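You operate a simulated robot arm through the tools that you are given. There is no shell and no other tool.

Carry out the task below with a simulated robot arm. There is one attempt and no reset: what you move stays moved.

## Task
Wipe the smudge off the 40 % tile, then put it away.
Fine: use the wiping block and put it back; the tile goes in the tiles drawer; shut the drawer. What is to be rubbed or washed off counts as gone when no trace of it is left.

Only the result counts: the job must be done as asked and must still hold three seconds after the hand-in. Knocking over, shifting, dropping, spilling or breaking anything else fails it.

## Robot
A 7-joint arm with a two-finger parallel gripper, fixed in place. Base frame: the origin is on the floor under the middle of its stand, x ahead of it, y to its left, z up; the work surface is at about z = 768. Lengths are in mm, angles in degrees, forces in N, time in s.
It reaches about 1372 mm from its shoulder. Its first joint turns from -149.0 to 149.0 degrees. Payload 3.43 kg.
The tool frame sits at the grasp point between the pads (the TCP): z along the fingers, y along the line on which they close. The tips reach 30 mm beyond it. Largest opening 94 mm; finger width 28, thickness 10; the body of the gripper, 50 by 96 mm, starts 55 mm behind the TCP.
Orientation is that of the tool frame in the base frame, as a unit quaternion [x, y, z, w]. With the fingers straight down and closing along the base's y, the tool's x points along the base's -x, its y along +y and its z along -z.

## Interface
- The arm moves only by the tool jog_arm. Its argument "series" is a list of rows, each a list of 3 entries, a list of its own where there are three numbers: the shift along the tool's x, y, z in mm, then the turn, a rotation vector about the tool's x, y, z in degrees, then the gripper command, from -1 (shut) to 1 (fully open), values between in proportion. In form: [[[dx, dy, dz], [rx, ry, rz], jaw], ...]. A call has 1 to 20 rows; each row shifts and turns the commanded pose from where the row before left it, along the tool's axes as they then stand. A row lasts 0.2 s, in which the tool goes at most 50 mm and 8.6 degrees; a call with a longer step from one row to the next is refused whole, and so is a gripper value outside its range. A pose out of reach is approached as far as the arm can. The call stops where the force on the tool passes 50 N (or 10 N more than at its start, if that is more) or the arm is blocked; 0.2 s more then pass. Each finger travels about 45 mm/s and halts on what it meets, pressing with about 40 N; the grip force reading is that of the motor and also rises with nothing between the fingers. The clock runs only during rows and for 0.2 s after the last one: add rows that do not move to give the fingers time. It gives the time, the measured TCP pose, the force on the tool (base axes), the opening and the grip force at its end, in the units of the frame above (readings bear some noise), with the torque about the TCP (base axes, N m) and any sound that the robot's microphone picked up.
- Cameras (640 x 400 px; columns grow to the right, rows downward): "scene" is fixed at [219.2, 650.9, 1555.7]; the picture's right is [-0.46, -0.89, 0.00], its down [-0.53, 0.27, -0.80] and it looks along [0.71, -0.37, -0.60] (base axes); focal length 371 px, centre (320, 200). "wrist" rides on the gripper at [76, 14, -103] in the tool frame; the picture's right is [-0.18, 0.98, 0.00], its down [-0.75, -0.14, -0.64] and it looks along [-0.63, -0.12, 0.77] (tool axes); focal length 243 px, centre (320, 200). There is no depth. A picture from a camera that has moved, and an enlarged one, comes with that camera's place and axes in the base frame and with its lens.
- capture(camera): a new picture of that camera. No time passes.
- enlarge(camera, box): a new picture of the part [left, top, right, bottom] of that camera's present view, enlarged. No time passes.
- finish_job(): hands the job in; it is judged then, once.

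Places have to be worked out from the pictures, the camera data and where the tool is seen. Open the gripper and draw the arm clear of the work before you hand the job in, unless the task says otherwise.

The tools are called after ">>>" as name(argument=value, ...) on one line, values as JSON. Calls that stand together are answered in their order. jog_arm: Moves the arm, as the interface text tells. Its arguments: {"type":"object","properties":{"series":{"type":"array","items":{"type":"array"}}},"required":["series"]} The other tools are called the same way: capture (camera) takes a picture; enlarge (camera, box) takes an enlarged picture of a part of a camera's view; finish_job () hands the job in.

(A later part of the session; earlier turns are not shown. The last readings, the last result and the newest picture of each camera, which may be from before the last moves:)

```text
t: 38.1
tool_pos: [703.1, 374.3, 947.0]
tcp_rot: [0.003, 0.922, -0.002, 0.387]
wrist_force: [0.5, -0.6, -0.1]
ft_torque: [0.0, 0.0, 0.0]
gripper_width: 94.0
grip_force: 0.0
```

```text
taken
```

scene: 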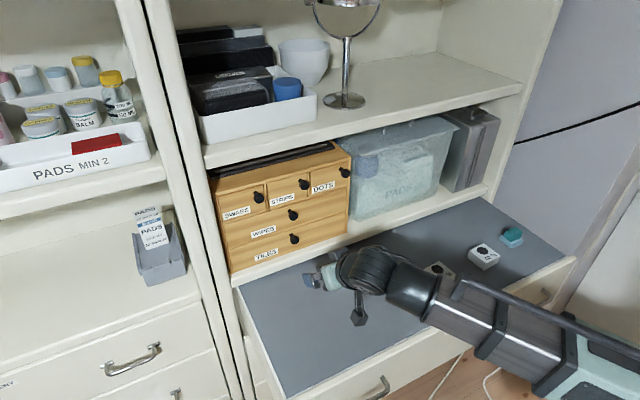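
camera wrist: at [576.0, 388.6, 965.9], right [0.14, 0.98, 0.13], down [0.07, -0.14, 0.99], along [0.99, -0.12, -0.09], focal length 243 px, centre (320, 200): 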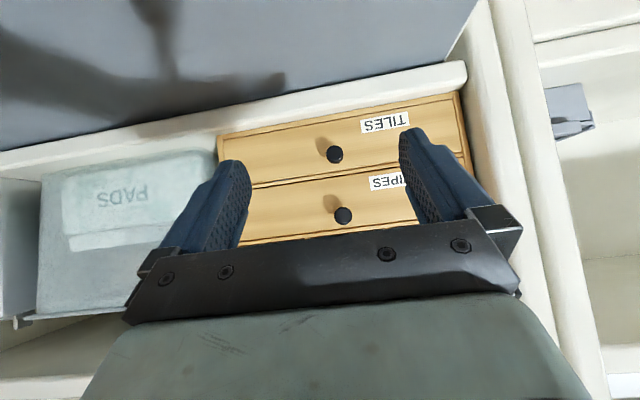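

>>> enlarge(camera="wrist", box=[270, 100, 430, 240])

>>> enlarge(camera="wrist", box=[200, 80, 480, 255])

>>> enlarge(camera="scene", box=[220, 170, 360, 280])

```text
2.86 times, centred on (350, 170) of wrist
camera zoom: at [576.0, 388.6, 965.9], right [0.14, 0.98, 0.13], down [0.07, -0.14, 0.99], along [0.99, -0.12, -0.09], focal length 693 px, centre (234, 286)
```

zoom: 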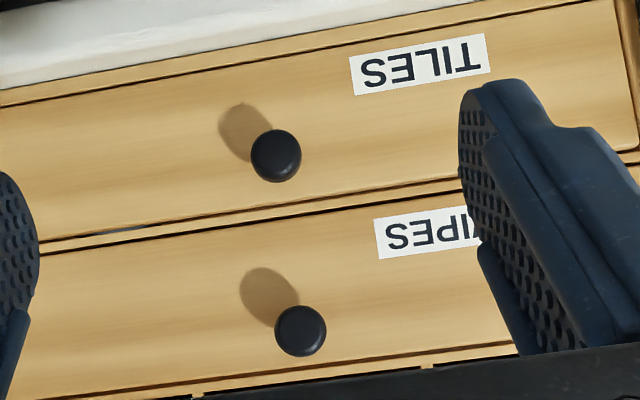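

```text
2.29 times, centred on (340, 168) of wrist
camera zoom: at [576.0, 388.6, 965.9], right [0.14, 0.98, 0.13], down [0.07, -0.14, 0.99], along [0.99, -0.12, -0.09], focal length 555 px, centre (274, 274)
```

zoom: 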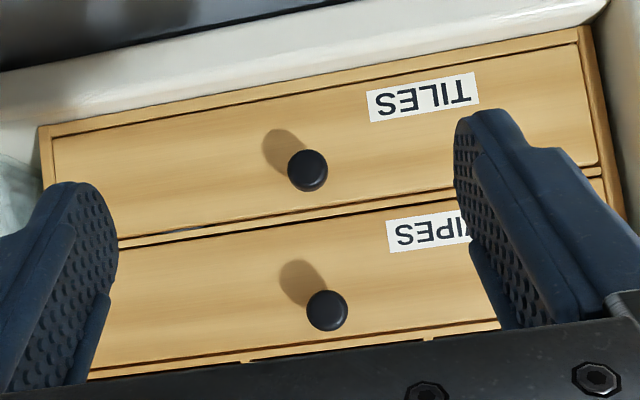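

```text
3.64 times, centred on (290, 225) of scene
camera zoom: at [219.2, 650.9, 1555.7], right [-0.46, -0.89, 0.0], down [-0.53, 0.27, -0.8], along [0.71, -0.37, -0.6], focal length 1350 px, centre (429, 109)
```

zoom: 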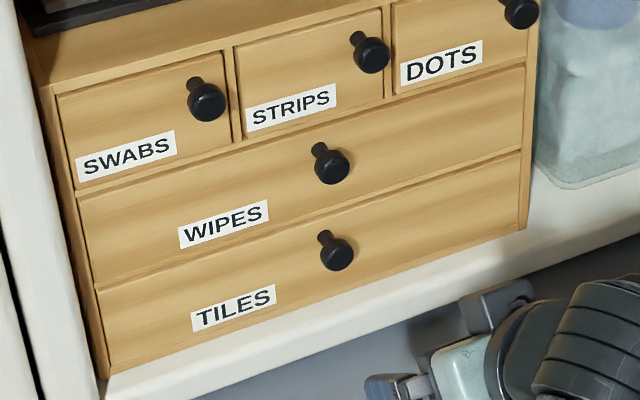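

Triangulating from both cameras puts the TILES knob head at about (890–902, 377, 880), with the drawer face near x≈917. I move the tilted hand to just in front of the knob and check.

>>> jog_arm(series=[[[-4.8, 0.2, 10.9], [0, 0, 0], 1], [[-9.5, 0.5, 21.8], [0, 0, 0], 1], [[-11.9, 0.6, 27.3], [0, 0, 0], 1], [[-11.9, 0.6, 27.3], [0, 0, 0], 1], [[-9.5, 0.5, 21.8], [0, 0, 0], 1], [[-7.2, 0.4, 16.4], [0, 0, 0], 1], [[-4.8, 0.2, 10.9], [0, 0, 0], 1], [[0, 0, 0], [0, 0, 0], 1]])

>>> capture(camera="wrist")

>>> enlarge(camera="scene", box=[220, 170, 380, 290])

```text
t: 39.9
tool_pos: [841.9, 376.6, 893.9]
tcp_rot: [0.003, 0.922, -0.002, 0.388]
wrist_force: [0.0, 0.3, -0.3]
ft_torque: [0.0, -0.04, -0.01]
gripper_width: 94.0
grip_force: 0.1
```

```text
taken
camera wrist: at [714.9, 390.6, 913.1], right [0.14, 0.98, 0.13], down [0.07, -0.14, 0.99], along [0.99, -0.12, -0.09], focal length 243 px, centre (320, 200)
```

wrist: 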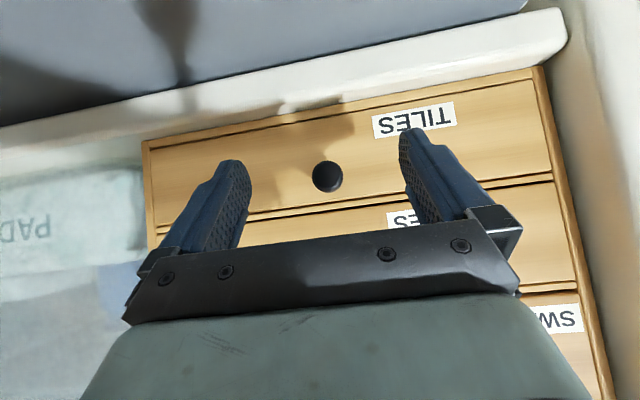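

```text
3.33 times, centred on (300, 230) of scene
camera zoom: at [219.2, 650.9, 1555.7], right [-0.46, -0.89, 0.0], down [-0.53, 0.27, -0.8], along [0.71, -0.37, -0.6], focal length 1238 px, centre (387, 100)
```

zoom: 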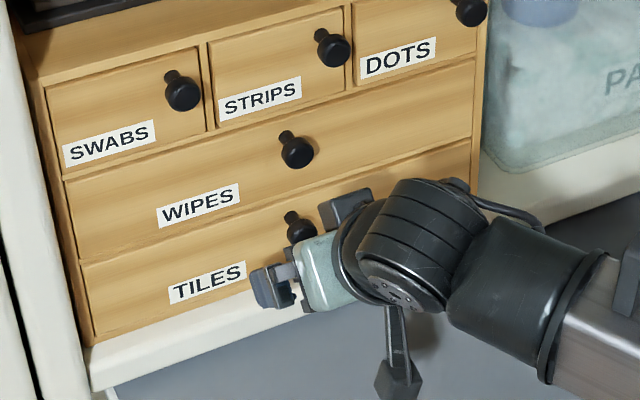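

The knob is confirmed at y≈377.7, z≈882, with its head front near x≈886. I advance 30 mm horizontally so the fingers come around it.

>>> jog_arm(series=[[[-3.3, 0.2, 3.1], [0, 0, 0], 1], [[-6.5, 0.3, 6.2], [0, 0, 0], 1], [[-6.5, 0.3, 6.2], [0, 0, 0], 1], [[-3.3, 0.1, 3.1], [0, 0, 0], 1], [[-2.1, 0.1, 2.1], [0, 0, 0], 1], [[0, 0, 0], [0, 0, 0], 1]])

>>> capture(camera="wrist")

>>> enlarge(camera="scene", box=[240, 200, 360, 290])

```text
t: 41.3
tool_pos: [872.0, 377.2, 894.9]
tcp_rot: [0.002, 0.922, -0.001, 0.387]
wrist_force: [-0.6, -0.5, -0.7]
ft_torque: [0.02, -0.01, 0.01]
gripper_width: 94.0
grip_force: 0.1
```

```text
taken
camera wrist: at [745.0, 391.5, 913.8], right [0.14, 0.98, 0.13], down [0.07, -0.14, 0.99], along [0.99, -0.12, -0.09], focal length 243 px, centre (320, 200)
```

wrist: 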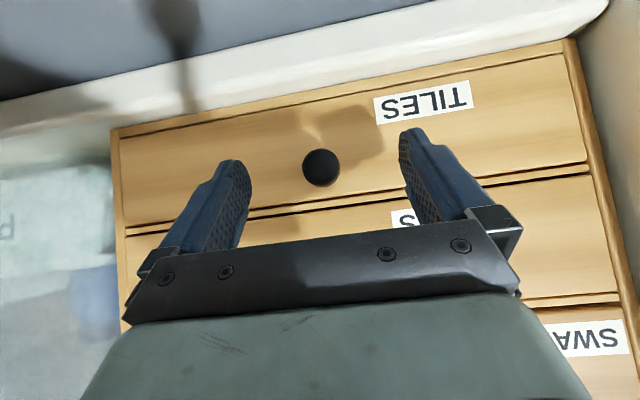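

```text
4.44 times, centred on (300, 245) of scene
camera zoom: at [219.2, 650.9, 1555.7], right [-0.46, -0.89, 0.0], down [-0.53, 0.27, -0.8], along [0.71, -0.37, -0.6], focal length 1650 px, centre (409, 0)
```

zoom: 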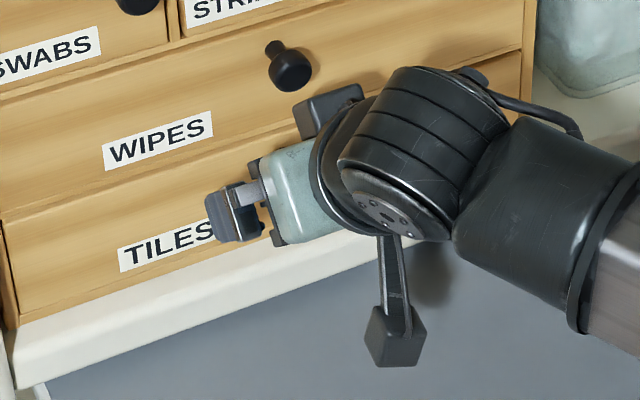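

The knob is centred between the fingers and the drawer face triangulates to about x≈924. I advance another 11 mm and close on the knob.

>>> jog_arm(series=[[[-2.5, 0.2, 2.6], [0, 0, 0], 1], [[-3.2, 0.2, 3.2], [0, 0, 0], 1], [[-2.0, 0.1, 2.0], [0, 0, 0], 1], [[0, 0, 0], [0, 0, 0], 1]])

>>> capture(camera="wrist")

```text
t: 42.3
tool_pos: [883.6, 377.2, 894.3]
tcp_rot: [0.003, 0.922, -0.003, 0.387]
wrist_force: [-0.2, 0.4, -0.3]
ft_torque: [0.01, -0.01, 0.0]
gripper_width: 93.9
grip_force: 0.1
```

```text
taken
camera wrist: at [755.9, 392.1, 913.9], right [0.14, 0.98, 0.13], down [0.07, -0.14, 0.99], along [0.99, -0.12, -0.09], focal length 243 px, centre (320, 200)
```

wrist: 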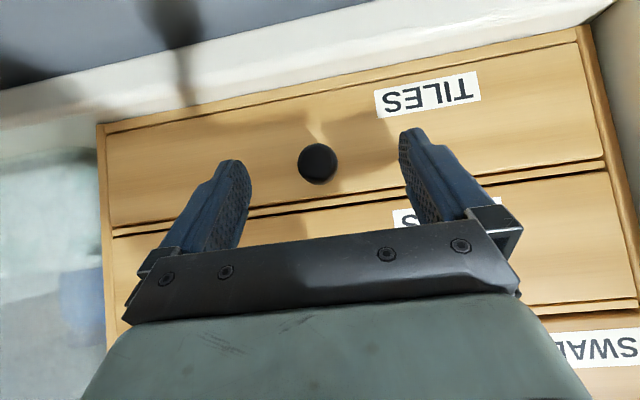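

The knob head sits about 20–24 mm beyond the TCP along the fingers. I push 4 mm further along the tool axis, centre by 1 mm, and close.

>>> jog_arm(series=[[[0, -0.6, 2], [0, 0, 0], 1], [[0, -0.6, 2], [0, 0, 0], 1], [[0, 0, 0], [0, 0, 0], 0], [[0, 0, 0], [0, 0, 0], -0.4], [[0, 0, 0], [0, 0, 0], -1], [[0, 0, 0], [0, 0, 0], -1], [[0, 0, 0], [0, 0, 0], -1], [[0, 0, 0], [0, 0, 0], -1], [[0, 0, 0], [0, 0, 0], -1]])

>>> capture(camera="wrist")

>>> enlarge(camera="scene", box=[240, 200, 360, 290])

```text
t: 44.3
tool_pos: [886.1, 376.1, 891.6]
tcp_rot: [0.003, 0.922, -0.002, 0.387]
wrist_force: [-0.1, 1.5, 0.3]
ft_torque: [0.01, -0.04, 0.03]
gripper_width: 23.4
grip_force: 45.1
```

```text
taken
camera wrist: at [758.7, 391.1, 911.2], right [0.14, 0.98, 0.13], down [0.07, -0.14, 0.99], along [0.99, -0.12, -0.09], focal length 243 px, centre (320, 200)
```

wrist: 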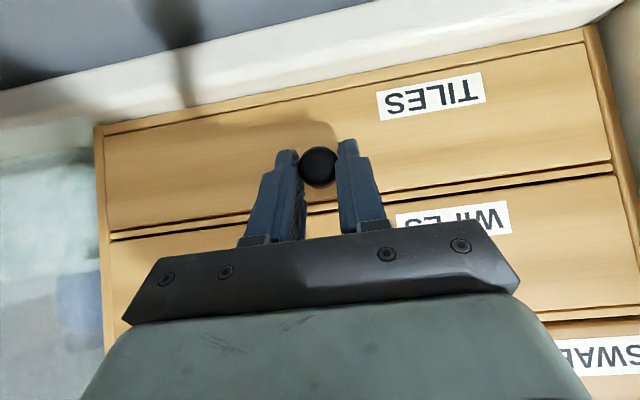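

```text
4.44 times, centred on (300, 245) of scene
camera zoom: at [219.2, 650.9, 1555.7], right [-0.46, -0.89, 0.0], down [-0.53, 0.27, -0.8], along [0.71, -0.37, -0.6], focal length 1650 px, centre (409, 0)
```

zoom: 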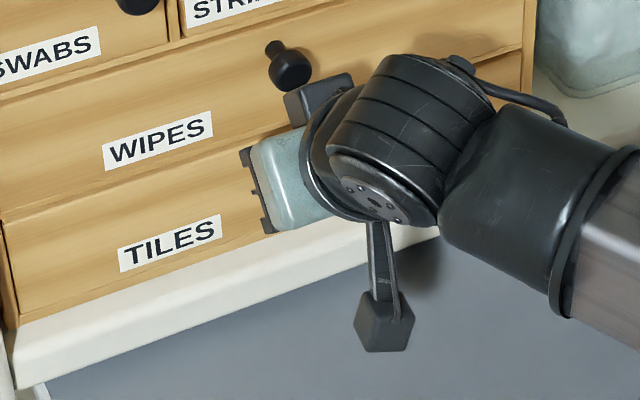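

The knob is gripped at 23.4 mm. I pull gently in -x for the first 20 mm and check that the drawer follows.

>>> jog_arm(series=[[[1.4, 0, -1.4], [0, 0, 0], -1], [[2.8, 0, -2.85], [0, 0, 0], -1], [[3.5, 0, -3.57], [0, 0, 0], -1], [[3.5, 0, -3.57], [0, 0, 0], -1], [[2.1, 0, -2.14], [0, 0, 0], -1], [[0.7, 0, -0.7], [0, 0, 0], -1], [[0, 0, 0], [0, 0, 0], -1]])

>>> capture(camera="wrist")

>>> enlarge(camera="scene", box=[220, 180, 380, 290])

```text
t: 45.9
tool_pos: [864.9, 376.7, 891.5]
tcp_rot: [0.004, 0.922, -0.003, 0.386]
wrist_force: [0.5, -0.1, -0.7]
ft_torque: [-0.02, 0.14, -0.02]
gripper_width: 23.5
grip_force: 45.3
```

```text
taken
camera wrist: at [738.4, 391.1, 911.3], right [0.14, 0.98, 0.13], down [0.07, -0.14, 0.99], along [0.99, -0.12, -0.09], focal length 243 px, centre (320, 200)
```

wrist: 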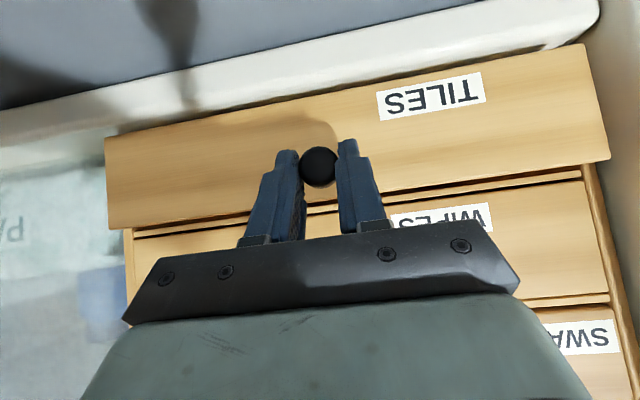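

```text
3.64 times, centred on (300, 235) of scene
camera zoom: at [219.2, 650.9, 1555.7], right [-0.46, -0.89, 0.0], down [-0.53, 0.27, -0.8], along [0.71, -0.37, -0.6], focal length 1350 px, centre (393, 73)
```

zoom: 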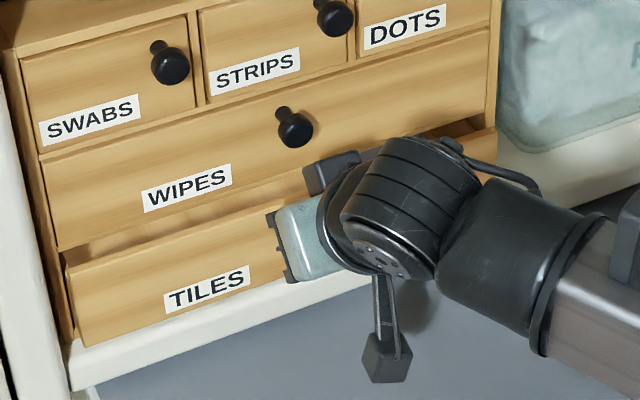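

The drawer follows smoothly, so I pull it a further 80 mm.

>>> jog_arm(series=[[[4.2, 0, -4.28], [0, 0, 0], -1], [[8.4, 0, -8.56], [0, 0, 0], -1], [[10.5, 0, -10.7], [0, 0, 0], -1], [[10.5, 0, -10.7], [0, 0, 0], -1], [[10.5, 0, -10.7], [0, 0, 0], -1], [[7.0, 0, -7.14], [0, 0, 0], -1], [[3.5, 0, -3.57], [0, 0, 0], -1], [[1.4, 0, -1.43], [0, 0, 0], -1], [[0, 0, 0], [0, 0, 0], -1]])

>>> capture(camera="wrist")

>>> enlarge(camera="scene", box=[200, 160, 400, 300])

```text
t: 47.9
tool_pos: [785.0, 376.2, 892.1]
tcp_rot: [0.004, 0.922, -0.003, 0.387]
wrist_force: [0.4, -4.2, 2.3]
ft_torque: [-0.14, -0.91, -0.04]
gripper_width: 23.0
grip_force: 44.7
```

```text
taken
camera wrist: at [658.8, 391.1, 911.1], right [0.14, 0.98, 0.13], down [0.07, -0.14, 0.99], along [0.99, -0.13, -0.09], focal length 243 px, centre (320, 200)
```

wrist: 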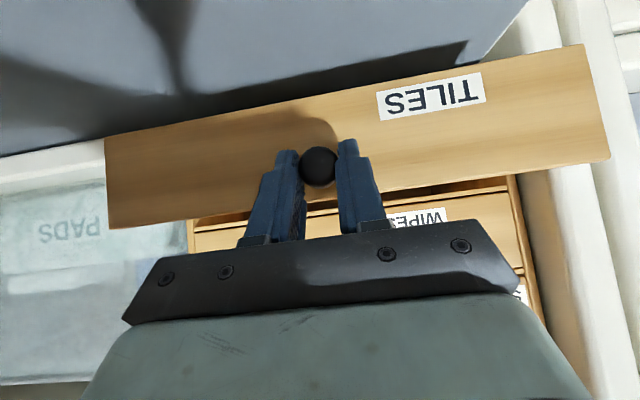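

```text
2.86 times, centred on (300, 230) of scene
camera zoom: at [219.2, 650.9, 1555.7], right [-0.46, -0.89, 0.0], down [-0.53, 0.27, -0.8], along [0.71, -0.37, -0.6], focal length 1061 px, centre (377, 114)
```

zoom: 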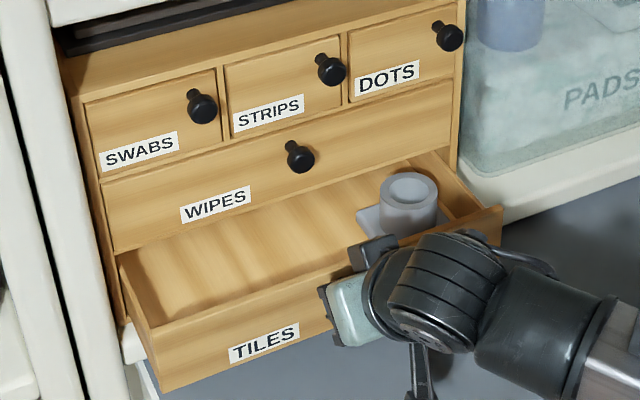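

The drawer is open about 100 mm and holds a grey cup on its right (-y) side, so I'll use the free left part. I pull another 25 mm for more room.

>>> jog_arm(series=[[[2.1, 0, -2.14], [0, 0, 0], -1], [[4.2, 0, -4.28], [0, 0, 0], -1], [[4.9, 0, -5.0], [0, 0, 0], -1], [[3.5, 0, -3.57], [0, 0, 0], -1], [[2.1, 0, -2.14], [0, 0, 0], -1], [[0.7, 0, -0.71], [0, 0, 0], -1], [[0, 0, 0], [0, 0, 0], -1]])

>>> capture(camera="wrist")

>>> enlarge(camera="scene", box=[200, 160, 400, 300])

```text
t: 49.5
tool_pos: [761.0, 375.9, 892.6]
tcp_rot: [0.003, 0.922, -0.002, 0.386]
wrist_force: [1.1, -1.6, 2.0]
ft_torque: [-0.03, -0.05, -0.08]
gripper_width: 23.2
grip_force: 45.1
```

```text
taken
camera wrist: at [633.7, 391.1, 911.2], right [0.14, 0.98, 0.13], down [0.07, -0.14, 0.99], along [0.99, -0.13, -0.09], focal length 243 px, centre (320, 200)
```

wrist: 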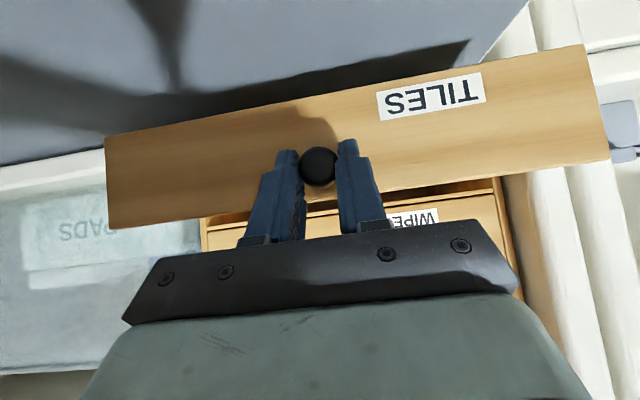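

```text
2.86 times, centred on (300, 230) of scene
camera zoom: at [219.2, 650.9, 1555.7], right [-0.46, -0.89, 0.0], down [-0.53, 0.27, -0.8], along [0.71, -0.37, -0.6], focal length 1061 px, centre (377, 114)
```

zoom: 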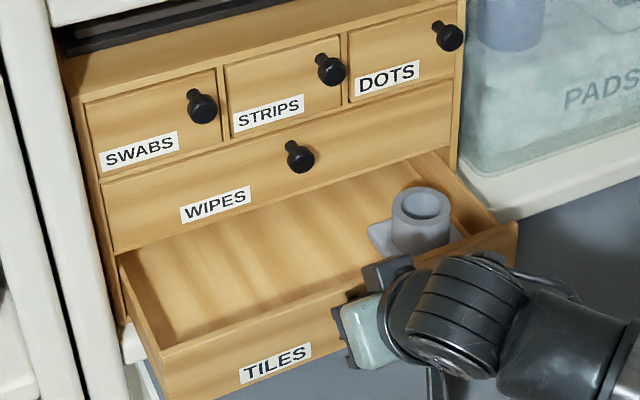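

The drawer is open 125 mm, with its front face now near x≈799. I release the knob and back the hand away along its axis.

>>> jog_arm(series=[[[0, 0, 0], [0, 0, 0], -0.5], [[0, 0, 0], [0, 0, 0], 0], [[0, 0, 0], [0, 0, 0], 0.6], [[0, 0, 0], [0, 0, 0], 1], [[0, 0, 0], [0, 0, 0], 1], [[0, 0, 0], [0, 0, 0], 1], [[2, 0, -5], [0, 0, 0], 1], [[3, 0, -12], [0, 0, 0], 1], [[0, 0, -20], [0, 0, 0], 1], [[0, 0, -25], [0, 0, 0], 1], [[0, 0, -25], [0, 0, 0], 1], [[0, 0, -20], [0, 0, 0], 1], [[0, 0, -12], [0, 0, 0], 1], [[0, 0, -5], [0, 0, 0], 1], [[0, 0, 0], [0, 0, 0], 1]])

>>> capture(camera="wrist")

>>> capture(camera="scene")

```text
t: 52.7
tool_pos: [668.4, 376.9, 975.2]
tcp_rot: [0.003, 0.922, -0.001, 0.386]
wrist_force: [0.1, 0.2, 0.6]
ft_torque: [-0.01, -0.02, 0.01]
gripper_width: 94.2
grip_force: 0.1
```

```text
taken
camera wrist: at [541.4, 392.2, 994.7], right [0.14, 0.98, 0.13], down [0.07, -0.14, 0.99], along [0.99, -0.12, -0.09], focal length 243 px, centre (320, 200)
```

wrist: 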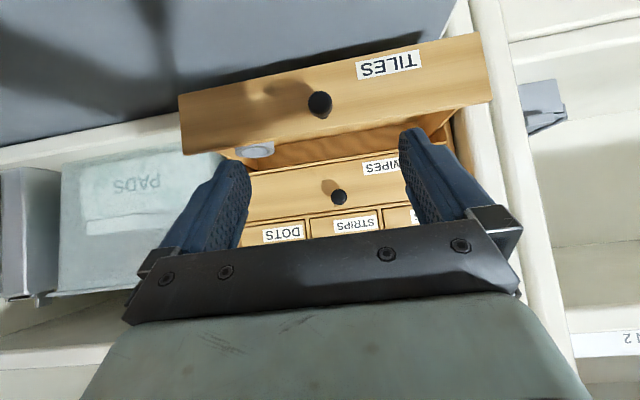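

```text
taken
```

scene: 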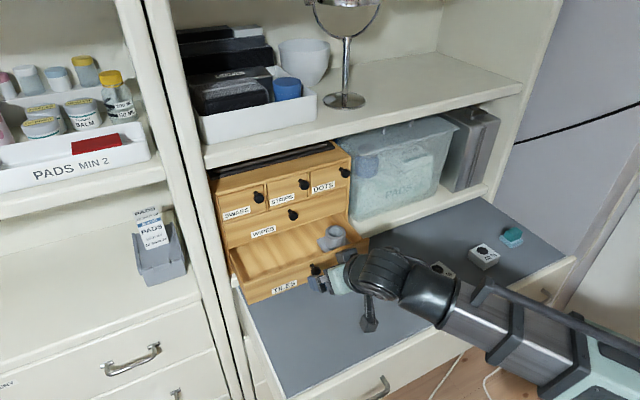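

The drawer stays open. I reduce the tilt to 15° and rise to look into the drawer from above.

>>> jog_arm(series=[[[0, 0, 0], [0, 4, 0], 1], [[0, 0, 0], [0, 7, 0], 1], [[0, 0, 0], [0, 8, 0], 1], [[0, 0, 0], [0, 7, 0], 1], [[0, 0, 0], [0, 4.4, 0], 1], [[-5.0, 7.3, -6.4], [0, 0, 0], 1], [[-10.1, 14.6, -12.8], [0, 0, 0], 1], [[-12.6, 18.3, -16.1], [0, 0, 0], 1], [[-10.1, 14.6, -12.8], [0, 0, 0], 1], [[-7.5, 11.0, -9.6], [0, 0, 0], 1], [[-5.0, 7.3, -6.4], [0, 0, 0], 1], [[0, 0, 0], [0, 0, 0], 1]])

>>> capture(camera="wrist")

>>> enlarge(camera="scene", box=[210, 170, 390, 310])

```text
t: 55.3
tool_pos: [701.3, 450.1, 1051.1]
tcp_rot: [0.004, 0.991, -0.001, 0.131]
wrist_force: [0.3, 0.0, 0.0]
ft_torque: [0.03, -0.01, -0.01]
gripper_width: 93.9
grip_force: 0.1
```

```text
taken
camera wrist: at [600.6, 465.3, 1131.5], right [0.18, 0.98, 0.05], down [0.56, -0.14, 0.82], along [0.81, -0.12, -0.58], focal length 243 px, centre (320, 200)
```

wrist: 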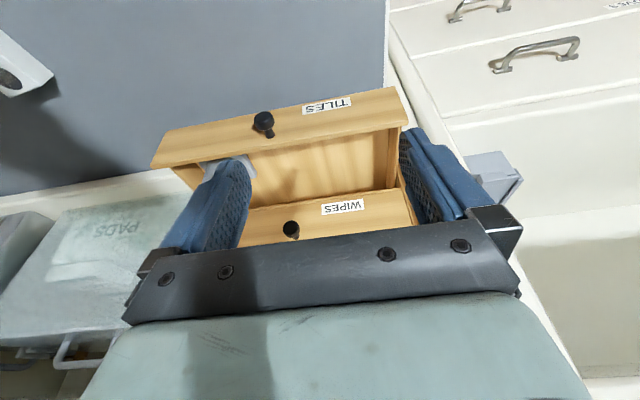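

```text
2.86 times, centred on (300, 240) of scene
camera zoom: at [219.2, 650.9, 1555.7], right [-0.46, -0.89, 0.0], down [-0.53, 0.27, -0.8], along [0.71, -0.37, -0.6], focal length 1061 px, centre (377, 86)
```

zoom: 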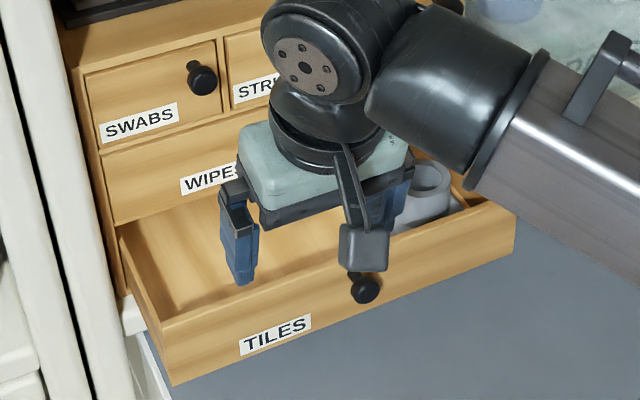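

>>> enlarge(camera="wrist", box=[140, 70, 440, 258])

```text
2.13 times, centred on (290, 164) of wrist
camera zoom: at [600.6, 465.3, 1131.5], right [0.18, 0.98, 0.05], down [0.56, -0.14, 0.82], along [0.81, -0.12, -0.58], focal length 516 px, centre (384, 277)
```

zoom: 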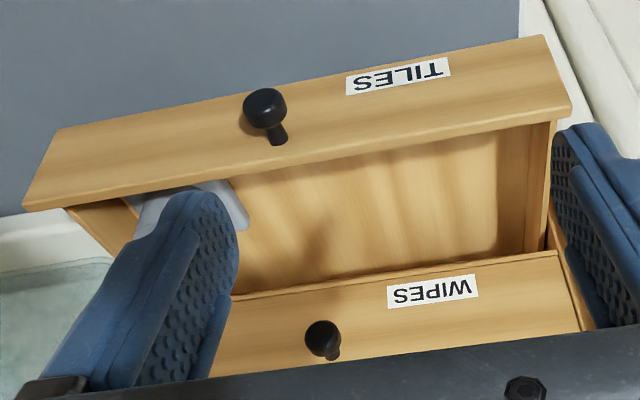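

The left part of the drawer is empty, its rim is about z≈898, and the cup reaches to y≈316. I'll place the tile near (855,455). Keeping the 15° tilt, I go back over to the 40 % tile.

>>> jog_arm(series=[[[0, -10, 0], [0, 0, 0], 1], [[0, -20, 0], [0, 0, 0], 1], [[0, -30, 0], [0, 0, 0], 1], [[0, -40, 0], [0, 0, 0], 1], [[0, -45, 0], [0, 0, 0], 1], [[0, -45, 0], [0, 0, 0], 1], [[0, -45, 0], [0, 0, 0], 1], [[0, -45, 0], [0, 0, 0], 1], [[0, -45, 0], [0, 0, 0], 1], [[0, -45, 0], [0, 0, 0], 1], [[0, -35, 0], [0, 0, 0], 1], [[0, -25, 0], [0, 0, 0], 1], [[0, -15, 0], [0, 0, 0], 1], [[0, -5, 0], [0, 0, 0], 1], [[0, 0, 0], [0, 0, 0], 1]])

>>> jog_arm(series=[[[5.0, -9.4, 11.1], [0, 0, 0], 1], [[10.1, -18.7, 22.1], [0, 0, 0], 1], [[12.6, -23.4, 27.7], [0, 0, 0], 1], [[12.6, -23.4, 27.7], [0, 0, 0], 1], [[10.1, -18.7, 22.1], [0, 0, 0], 1], [[7.6, -14.0, 16.6], [0, 0, 0], 1], [[5.0, -9.4, 11.1], [0, 0, 0], 1], [[0, 0, 0], [0, 0, 0], 1]])

>>> capture(camera="wrist")

>>> capture(camera="scene")

```text
t: 58.5
tool_pos: [697.9, -0.2, 1051.0]
tcp_rot: [0.004, 0.991, -0.002, 0.131]
wrist_force: [0.8, 0.0, -0.8]
ft_torque: [-0.01, -0.01, 0.01]
gripper_width: 94.3
grip_force: 0.0
```

```text
t: 60.3
tool_pos: [670.3, -117.3, 900.9]
tcp_rot: [0.003, 0.991, -0.001, 0.132]
wrist_force: [-0.5, 0.0, 0.5]
ft_torque: [-0.04, 0.01, 0.02]
gripper_width: 94.3
grip_force: 0.0
```

```text
taken
camera wrist: at [570.8, -102.1, 981.6], right [0.18, 0.98, 0.05], down [0.56, -0.14, 0.82], along [0.81, -0.12, -0.57], focal length 243 px, centre (320, 200)
```

wrist: 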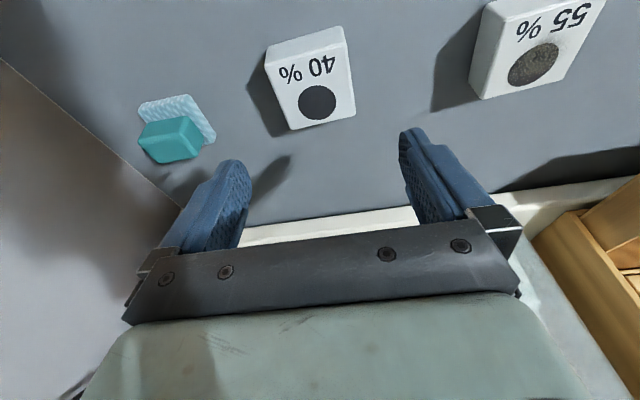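

```text
taken
```

scene: 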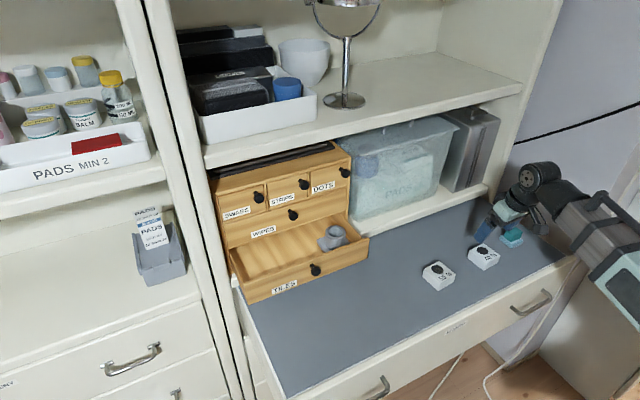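

>>> enlarge(camera="wrist", box=[246, 15, 374, 140])

>>> enlarge(camera="scene", box=[220, 200, 380, 310])

>>> enlarge(camera="scene", box=[460, 200, 540, 280])

```text
3.20 times, centred on (310, 78) of wrist
camera zoom: at [570.8, -102.1, 981.6], right [0.18, 0.98, 0.05], down [0.56, -0.14, 0.82], along [0.81, -0.12, -0.57], focal length 776 px, centre (352, 592)
```

zoom: 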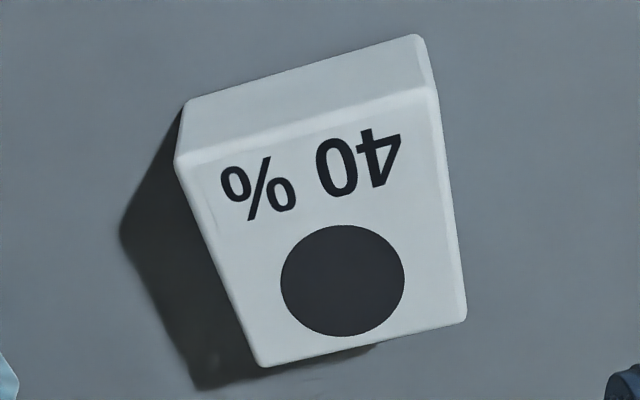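

```text
3.64 times, centred on (300, 255) of scene
camera zoom: at [219.2, 650.9, 1555.7], right [-0.46, -0.89, 0.0], down [-0.53, 0.27, -0.8], along [0.71, -0.37, -0.6], focal length 1350 px, centre (393, 0)
```

zoom: 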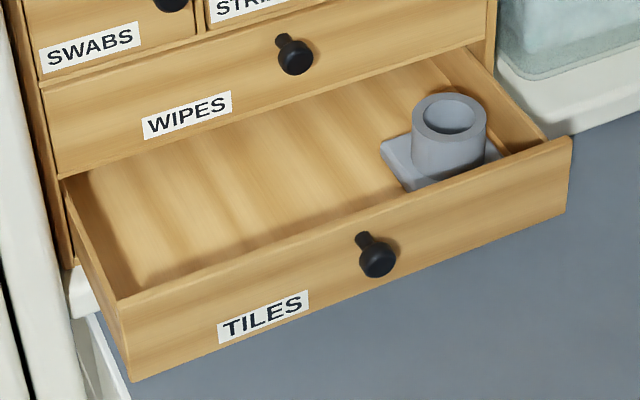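

```text
5.00 times, centred on (500, 240) of scene
camera zoom: at [219.2, 650.9, 1555.7], right [-0.46, -0.89, 0.0], down [-0.53, 0.27, -0.8], along [0.71, -0.37, -0.6], focal length 1857 px, centre (-580, 0)
```

zoom: 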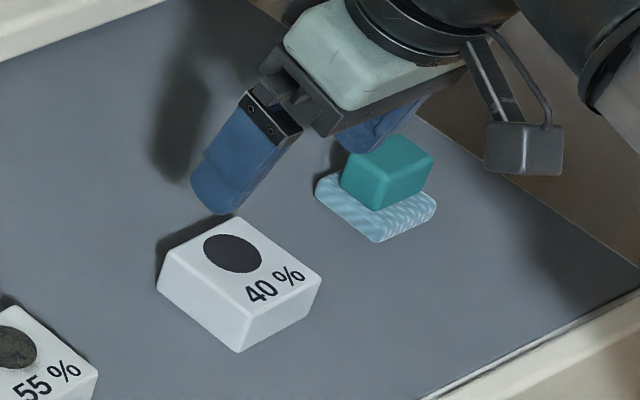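

The 40 % disc is still clean up close, and the tile centre is (680,-117.5). I descend with the 15° tilt so the fingers straddle the tile, tips just above the mat.

>>> jog_arm(series=[[[1.5, 0, 7.5], [0, 0, 0], 1], [[3.1, 0, 14.9], [0, 0, 0], 1], [[3.8, 0, 18.6], [0, 0, 0], 1], [[3.8, 0, 18.6], [0, 0, 0], 1], [[3.1, 0, 14.9], [0, 0, 0], 1], [[2.3, 0, 11.2], [0, 0, 0], 1], [[1.5, 0, 7.5], [0, 0, 0], 1], [[0, 0, 0], [0, 0, 0], 1]])

>>> capture(camera="wrist")

>>> enlarge(camera="scene", box=[440, 190, 560, 290])

```text
t: 62.1
tool_pos: [679.0, -117.2, 806.6]
tcp_rot: [0.004, 0.991, -0.001, 0.131]
wrist_force: [-0.5, -0.1, 0.5]
ft_torque: [0.04, 0.01, 0.01]
gripper_width: 94.2
grip_force: 0.1
```

```text
taken
camera wrist: at [577.7, -102.4, 887.2], right [0.18, 0.98, 0.05], down [0.56, -0.14, 0.82], along [0.81, -0.12, -0.57], focal length 243 px, centre (320, 200)
```

wrist: 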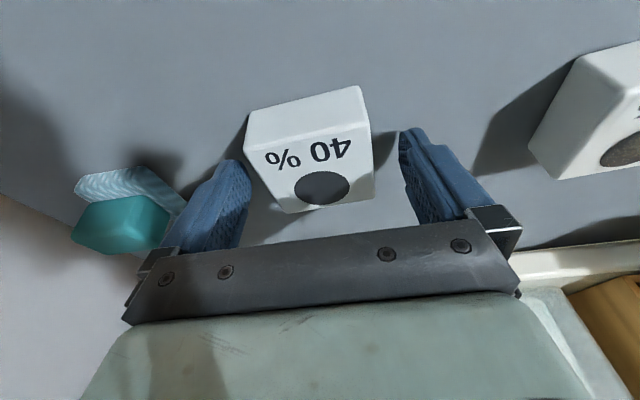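

```text
4.00 times, centred on (500, 240) of scene
camera zoom: at [219.2, 650.9, 1555.7], right [-0.46, -0.89, 0.0], down [-0.53, 0.27, -0.8], along [0.71, -0.37, -0.6], focal length 1486 px, centre (-400, 40)
```

zoom: 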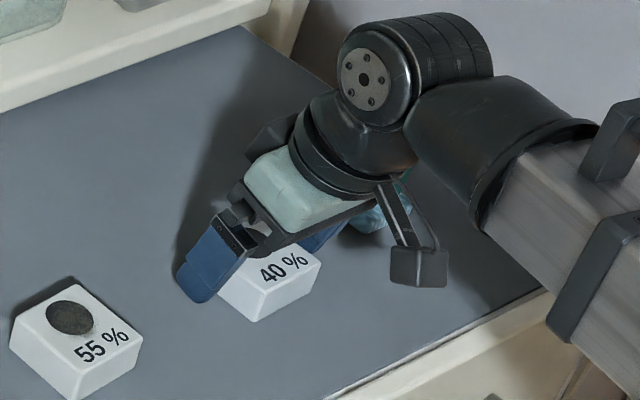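

The fingers straddle the tile with clearance on both sides, so I close on it.

>>> jog_arm(series=[[[0.5, 0, 1.8], [0, 0, 0], 1], [[0, 0, 0], [0, 0, 0], 0.5], [[0, 0, 0], [0, 0, 0], 0.3], [[0, 0, 0], [0, 0, 0], 0], [[0, 0, 0], [0, 0, 0], -1], [[0, 0, 0], [0, 0, 0], -1], [[0, 0, 0], [0, 0, 0], -1], [[0, 0, 0], [0, 0, 0], -1]])

>>> capture(camera="wrist")

```text
t: 63.9
tool_pos: [678.8, -116.0, 805.0]
tcp_rot: [0.004, 0.991, -0.002, 0.131]
wrist_force: [0.3, -0.4, 0.5]
ft_torque: [-0.02, -0.05, 0.03]
gripper_width: 64.3
grip_force: 40.0
```

```text
taken
camera wrist: at [577.7, -102.4, 885.5], right [0.18, 0.98, 0.05], down [0.56, -0.14, 0.82], along [0.81, -0.12, -0.58], focal length 243 px, centre (320, 200)
```

wrist: 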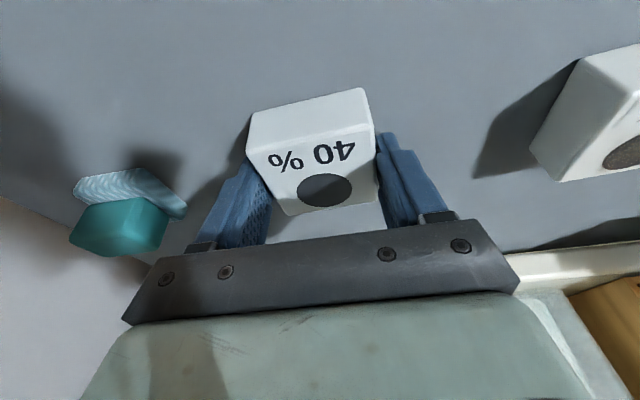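

The tile is held at 64 mm with 40 N, so I lift it straight up.

>>> jog_arm(series=[[[-1.3, 0, -4.8], [0, 0, 0], -1], [[-3.1, 0, -11.6], [0, 0, 0], -1], [[-5.7, 0, -21.3], [0, 0, 0], -1], [[-7.8, 0, -29.0], [0, 0, 0], -1], [[-9.1, 0, -33.8], [0, 0, 0], -1], [[-9.1, 0, -33.8], [0, 0, 0], -1], [[-7.3, 0, -27.0], [0, 0, 0], -1], [[-4.7, 0, -17.4], [0, 0, 0], -1], [[-2.1, 0, -7.7], [0, 0, 0], -1], [[-0.5, 0, -1.9], [0, 0, 0], -1], [[0, 0, 0], [0, 0, 0], -1]])

>>> capture(camera="wrist")

>>> capture(camera="scene")

```text
t: 66.3
tool_pos: [678.4, -116.2, 999.5]
tcp_rot: [0.004, 0.991, -0.001, 0.131]
wrist_force: [0.0, -0.5, -2.5]
ft_torque: [0.03, -0.01, 0.0]
gripper_width: 64.5
grip_force: 39.9
```

```text
taken
camera wrist: at [577.7, -101.5, 1079.8], right [0.18, 0.98, 0.05], down [0.56, -0.14, 0.82], along [0.81, -0.12, -0.58], focal length 243 px, centre (320, 200)
```

wrist: 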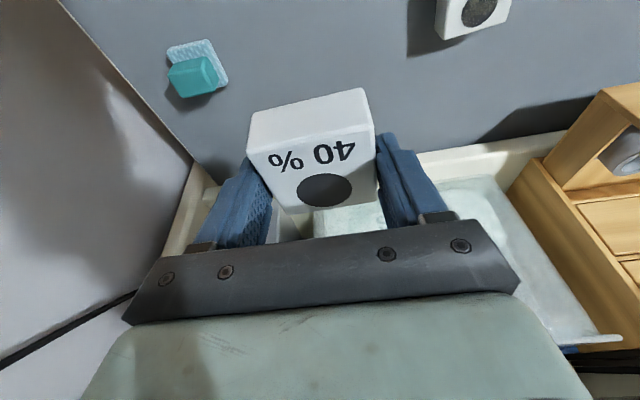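

```text
taken
```

scene: 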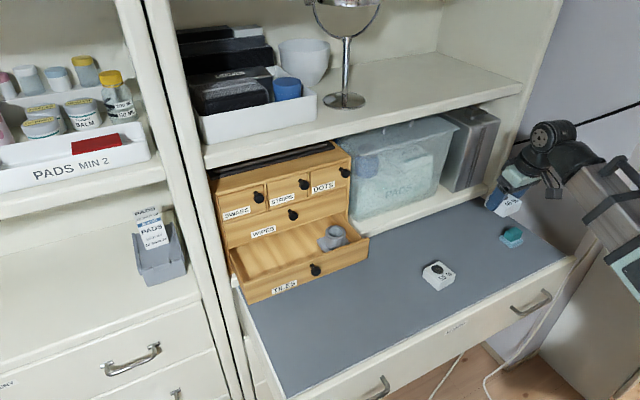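

The tile is lifted cleanly and the 55 % tile and block are undisturbed. I swing over to y≈455 in front of the open drawer.

>>> jog_arm(series=[[[0, 10, 0], [0, 0, 0], -1], [[0, 20, 0], [0, 0, 0], -1], [[0, 30, 0], [0, 0, 0], -1], [[0, 40, 0], [0, 0, 0], -1], [[0, 45, 0], [0, 0, 0], -1], [[0, 45, 0], [0, 0, 0], -1], [[0, 45, 0], [0, 0, 0], -1], [[0, 45, 0], [0, 0, 0], -1], [[0, 45, 0], [0, 0, 0], -1], [[0, 45, 0], [0, 0, 0], -1], [[0, 45, 0], [0, 0, 0], -1], [[0, 45, 0], [0, 0, 0], -1], [[0, 40, 0], [0, 0, 0], -1], [[0, 30, 0], [0, 0, 0], -1], [[0, 20, 0], [0, 0, 0], -1], [[0, 12, 0], [0, 0, 0], -1], [[0, 9, 0], [0, 0, 0], -1], [[0, 0, 0], [0, 0, 0], -1]])

>>> capture(camera="wrist")

>>> enlarge(camera="scene", box=[180, 140, 400, 310])

```text
t: 70.1
tool_pos: [682.1, 455.1, 999.3]
tcp_rot: [0.003, 0.991, -0.002, 0.132]
wrist_force: [0.5, 0.6, -2.0]
ft_torque: [-0.03, -0.01, -0.02]
gripper_width: 64.2
grip_force: 40.2
```

```text
taken
camera wrist: at [581.5, 469.3, 1079.3], right [0.18, 0.98, 0.05], down [0.56, -0.14, 0.82], along [0.81, -0.12, -0.58], focal length 243 px, centre (320, 200)
```

wrist: 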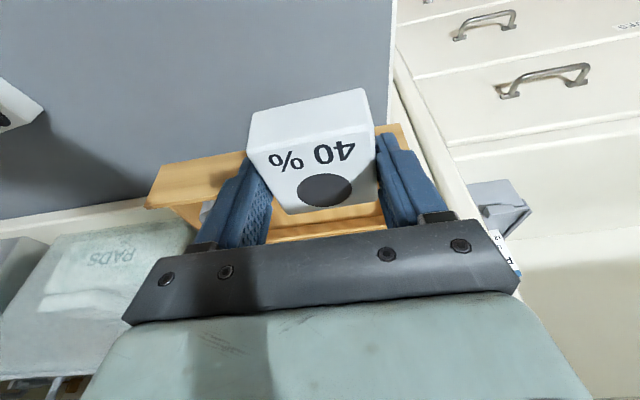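

```text
2.35 times, centred on (290, 225) of scene
camera zoom: at [219.2, 650.9, 1555.7], right [-0.46, -0.89, 0.0], down [-0.53, 0.27, -0.8], along [0.71, -0.37, -0.6], focal length 874 px, centre (391, 141)
```

zoom: 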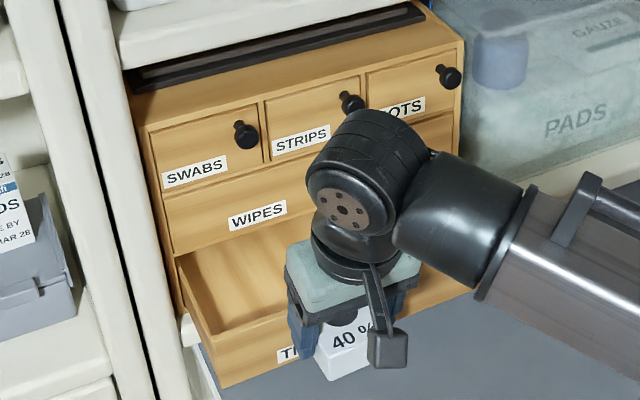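

I now move forward in +x to bring the tile over the open drawer at z≈1000.

>>> jog_arm(series=[[[-9.6, 0, 2.6], [0, 0, 0], -1], [[-19.1, 0, 5.1], [0, 0, 0], -1], [[-28.7, 0, 7.7], [0, 0, 0], -1], [[-31.9, 0, 8.5], [0, 0, 0], -1], [[-28.7, 0, 7.7], [0, 0, 0], -1], [[-20.7, 0, 5.6], [0, 0, 0], -1], [[-12.8, 0, 3.4], [0, 0, 0], -1], [[-8.0, 0, 2.1], [0, 0, 0], -1], [[0, 0, 0], [0, 0, 0], -1]])

>>> capture(camera="wrist")

>>> enlarge(camera="scene", box=[180, 120, 400, 310])

```text
t: 72.1
tool_pos: [848.5, 453.9, 998.8]
tcp_rot: [0.004, 0.991, -0.002, 0.131]
wrist_force: [-0.2, -0.4, -1.5]
ft_torque: [0.0, -0.02, 0.03]
gripper_width: 61.7
grip_force: 40.2
```

```text
taken
camera wrist: at [746.4, 468.1, 1079.8], right [0.18, 0.98, 0.05], down [0.56, -0.14, 0.82], along [0.81, -0.12, -0.58], focal length 243 px, centre (320, 200)
```

wrist: 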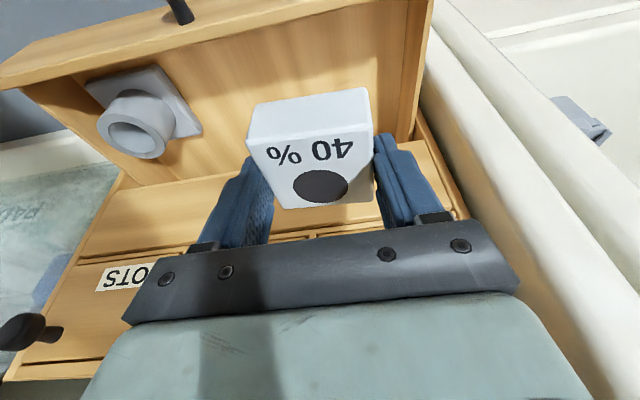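

```text
2.11 times, centred on (290, 215) of scene
camera zoom: at [219.2, 650.9, 1555.7], right [-0.46, -0.89, 0.0], down [-0.53, 0.27, -0.8], along [0.71, -0.37, -0.6], focal length 782 px, centre (383, 168)
```

zoom: 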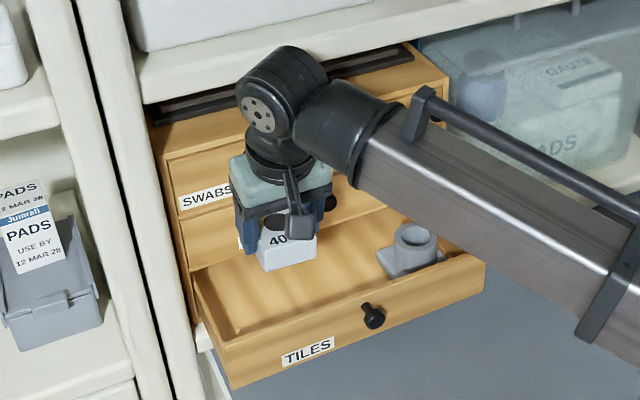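

The tile is over the free left part of the drawer, clear of the cup and walls. I lower it to about 15 mm above the expected drawer floor.

>>> jog_arm(series=[[[1.6, 0, 5.8], [0, 0, 0], -1], [[3.1, 0, 11.6], [0, 0, 0], -1], [[5.2, 0, 19.3], [0, 0, 0], -1], [[6.2, 0, 23.2], [0, 0, 0], -1], [[5.2, 0, 19.3], [0, 0, 0], -1], [[3.6, 0, 13.5], [0, 0, 0], -1], [[2.6, 0, 9.7], [0, 0, 0], -1], [[1.6, 0, 5.8], [0, 0, 0], -1], [[0, 0, 0], [0, 0, 0], -1]])

>>> capture(camera="wrist")

>>> enlarge(camera="scene", box=[200, 140, 380, 310])

```text
t: 74.1
tool_pos: [847.2, 453.3, 887.0]
tcp_rot: [0.003, 0.991, 0.0, 0.131]
wrist_force: [-0.2, -0.9, -1.6]
ft_torque: [0.02, 0.04, 0.01]
gripper_width: 61.7
grip_force: 40.0
```

```text
taken
camera wrist: at [746.4, 468.0, 968.0], right [0.18, 0.98, 0.05], down [0.56, -0.14, 0.82], along [0.81, -0.12, -0.58], focal length 243 px, centre (320, 200)
```

wrist: 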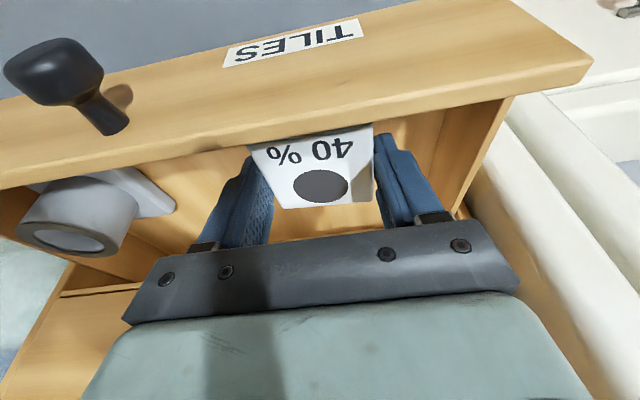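

```text
2.35 times, centred on (290, 225) of scene
camera zoom: at [219.2, 650.9, 1555.7], right [-0.46, -0.89, 0.0], down [-0.53, 0.27, -0.8], along [0.71, -0.37, -0.6], focal length 874 px, centre (391, 141)
```

zoom: 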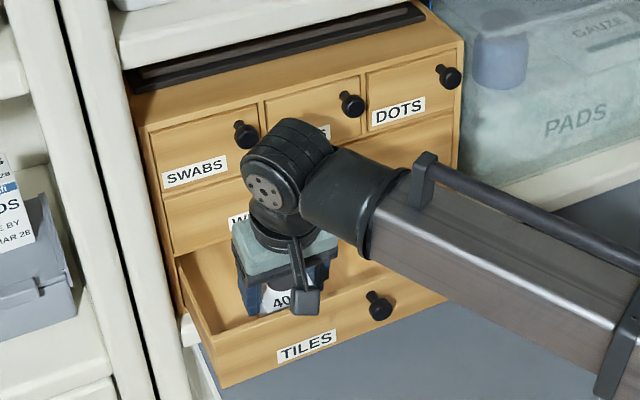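

The tile is inside the drawer behind the front wall. I keep lowering in small steps.

>>> jog_arm(series=[[[0.8, 0, 2.9], [0, 0, 0], -1], [[0.8, 0, 2.9], [0, 0, 0], -1], [[0.5, 0, 1.9], [0, 0, 0], -1], [[0.3, 0, 1.0], [0, 0, 0], -1], [[0.3, 0, 1.0], [0, 0, 0], -1], [[0, 0, 0], [0, 0, 0], -1]])

```text
t: 75.5
tool_pos: [847.8, 453.2, 877.6]
tcp_rot: [0.003, 0.991, -0.001, 0.131]
wrist_force: [0.5, 0.8, -1.9]
ft_torque: [0.0, 0.03, 0.02]
gripper_width: 60.5
grip_force: 39.6
```

>>> jog_arm(series=[[[0.26, 0, 0.97], [0, 0, 0], -1], [[0.26, 0, 0.97], [0, 0, 0], -1], [[0.26, 0, 0.97], [0, 0, 0], -1], [[0.26, 0, 0.97], [0, 0, 0], -1], [[0, 0, 0], [0, 0, 0], -1]])

```text
t: 76.7
tool_pos: [846.0, 452.7, 873.1]
tcp_rot: [0.004, 0.991, -0.002, 0.131]
wrist_force: [0.2, -0.1, -2.6]
ft_torque: [0.03, 0.0, -0.02]
gripper_width: 60.3
grip_force: 40.0
```

Still free at 873; I continue in 1 mm steps.

>>> jog_arm(series=[[[0.26, 0, 0.97], [0, 0, 0], -1], [[0.26, 0, 0.97], [0, 0, 0], -1], [[0.26, 0, 0.97], [0, 0, 0], -1], [[0, 0, 0], [0, 0, 0], -1]])

```text
t: 77.7
tool_pos: [846.5, 454.0, 870.1]
tcp_rot: [0.003, 0.991, -0.001, 0.131]
wrist_force: [-0.1, 0.8, -2.1]
ft_torque: [0.01, 0.01, 0.02]
gripper_width: 60.4
grip_force: 40.1
```

>>> jog_arm(series=[[[0.26, 0, 0.97], [0, 0, 0], -1], [[0.26, 0, 0.97], [0, 0, 0], -1], [[0, 0, 0], [0, 0, 0], -1]])

>>> enlarge(camera="scene", box=[220, 220, 340, 310])

```text
t: 78.5
tool_pos: [848.1, 453.2, 868.2]
tcp_rot: [0.002, 0.991, -0.001, 0.132]
wrist_force: [-1.0, 0.9, 8.2]
ft_torque: [-0.26, -0.09, -0.02]
gripper_width: 60.5
grip_force: 39.8
```

```text
4.44 times, centred on (280, 265) of scene
camera zoom: at [219.2, 650.9, 1555.7], right [-0.46, -0.89, 0.0], down [-0.53, 0.27, -0.8], along [0.71, -0.37, -0.6], focal length 1650 px, centre (498, -89)
```

zoom: 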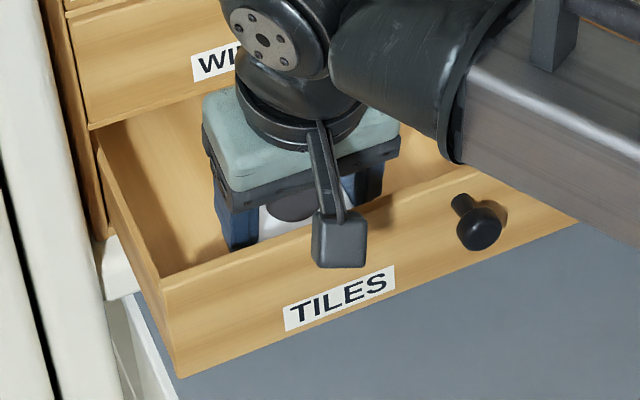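

Contact at about 10 N over baseline means the tile is on the drawer floor (≈831). I open the gripper and rise straight up.

>>> jog_arm(series=[[[0, 0, 0], [0, 0, 0], 0.45], [[0, 0, 0], [0, 0, 0], 0.6], [[0, 0, 0], [0, 0, 0], 0.8], [[0, 0, 0], [0, 0, 0], 1], [[0, 0, 0], [0, 0, 0], 1], [[0, 0, 0], [0, 0, 0], 1]])

>>> capture(camera="wrist")

```text
t: 79.9
tool_pos: [847.3, 454.3, 868.0]
tcp_rot: [0.003, 0.991, -0.001, 0.132]
wrist_force: [-0.2, 1.3, -0.1]
ft_torque: [0.02, -0.02, 0.01]
gripper_width: 94.2
grip_force: 0.1
```

```text
taken
camera wrist: at [746.4, 467.8, 948.1], right [0.18, 0.98, 0.05], down [0.56, -0.14, 0.82], along [0.81, -0.12, -0.58], focal length 243 px, centre (320, 200)
```

wrist: 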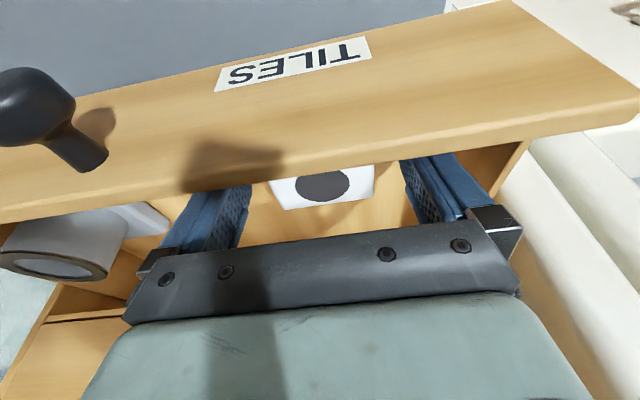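

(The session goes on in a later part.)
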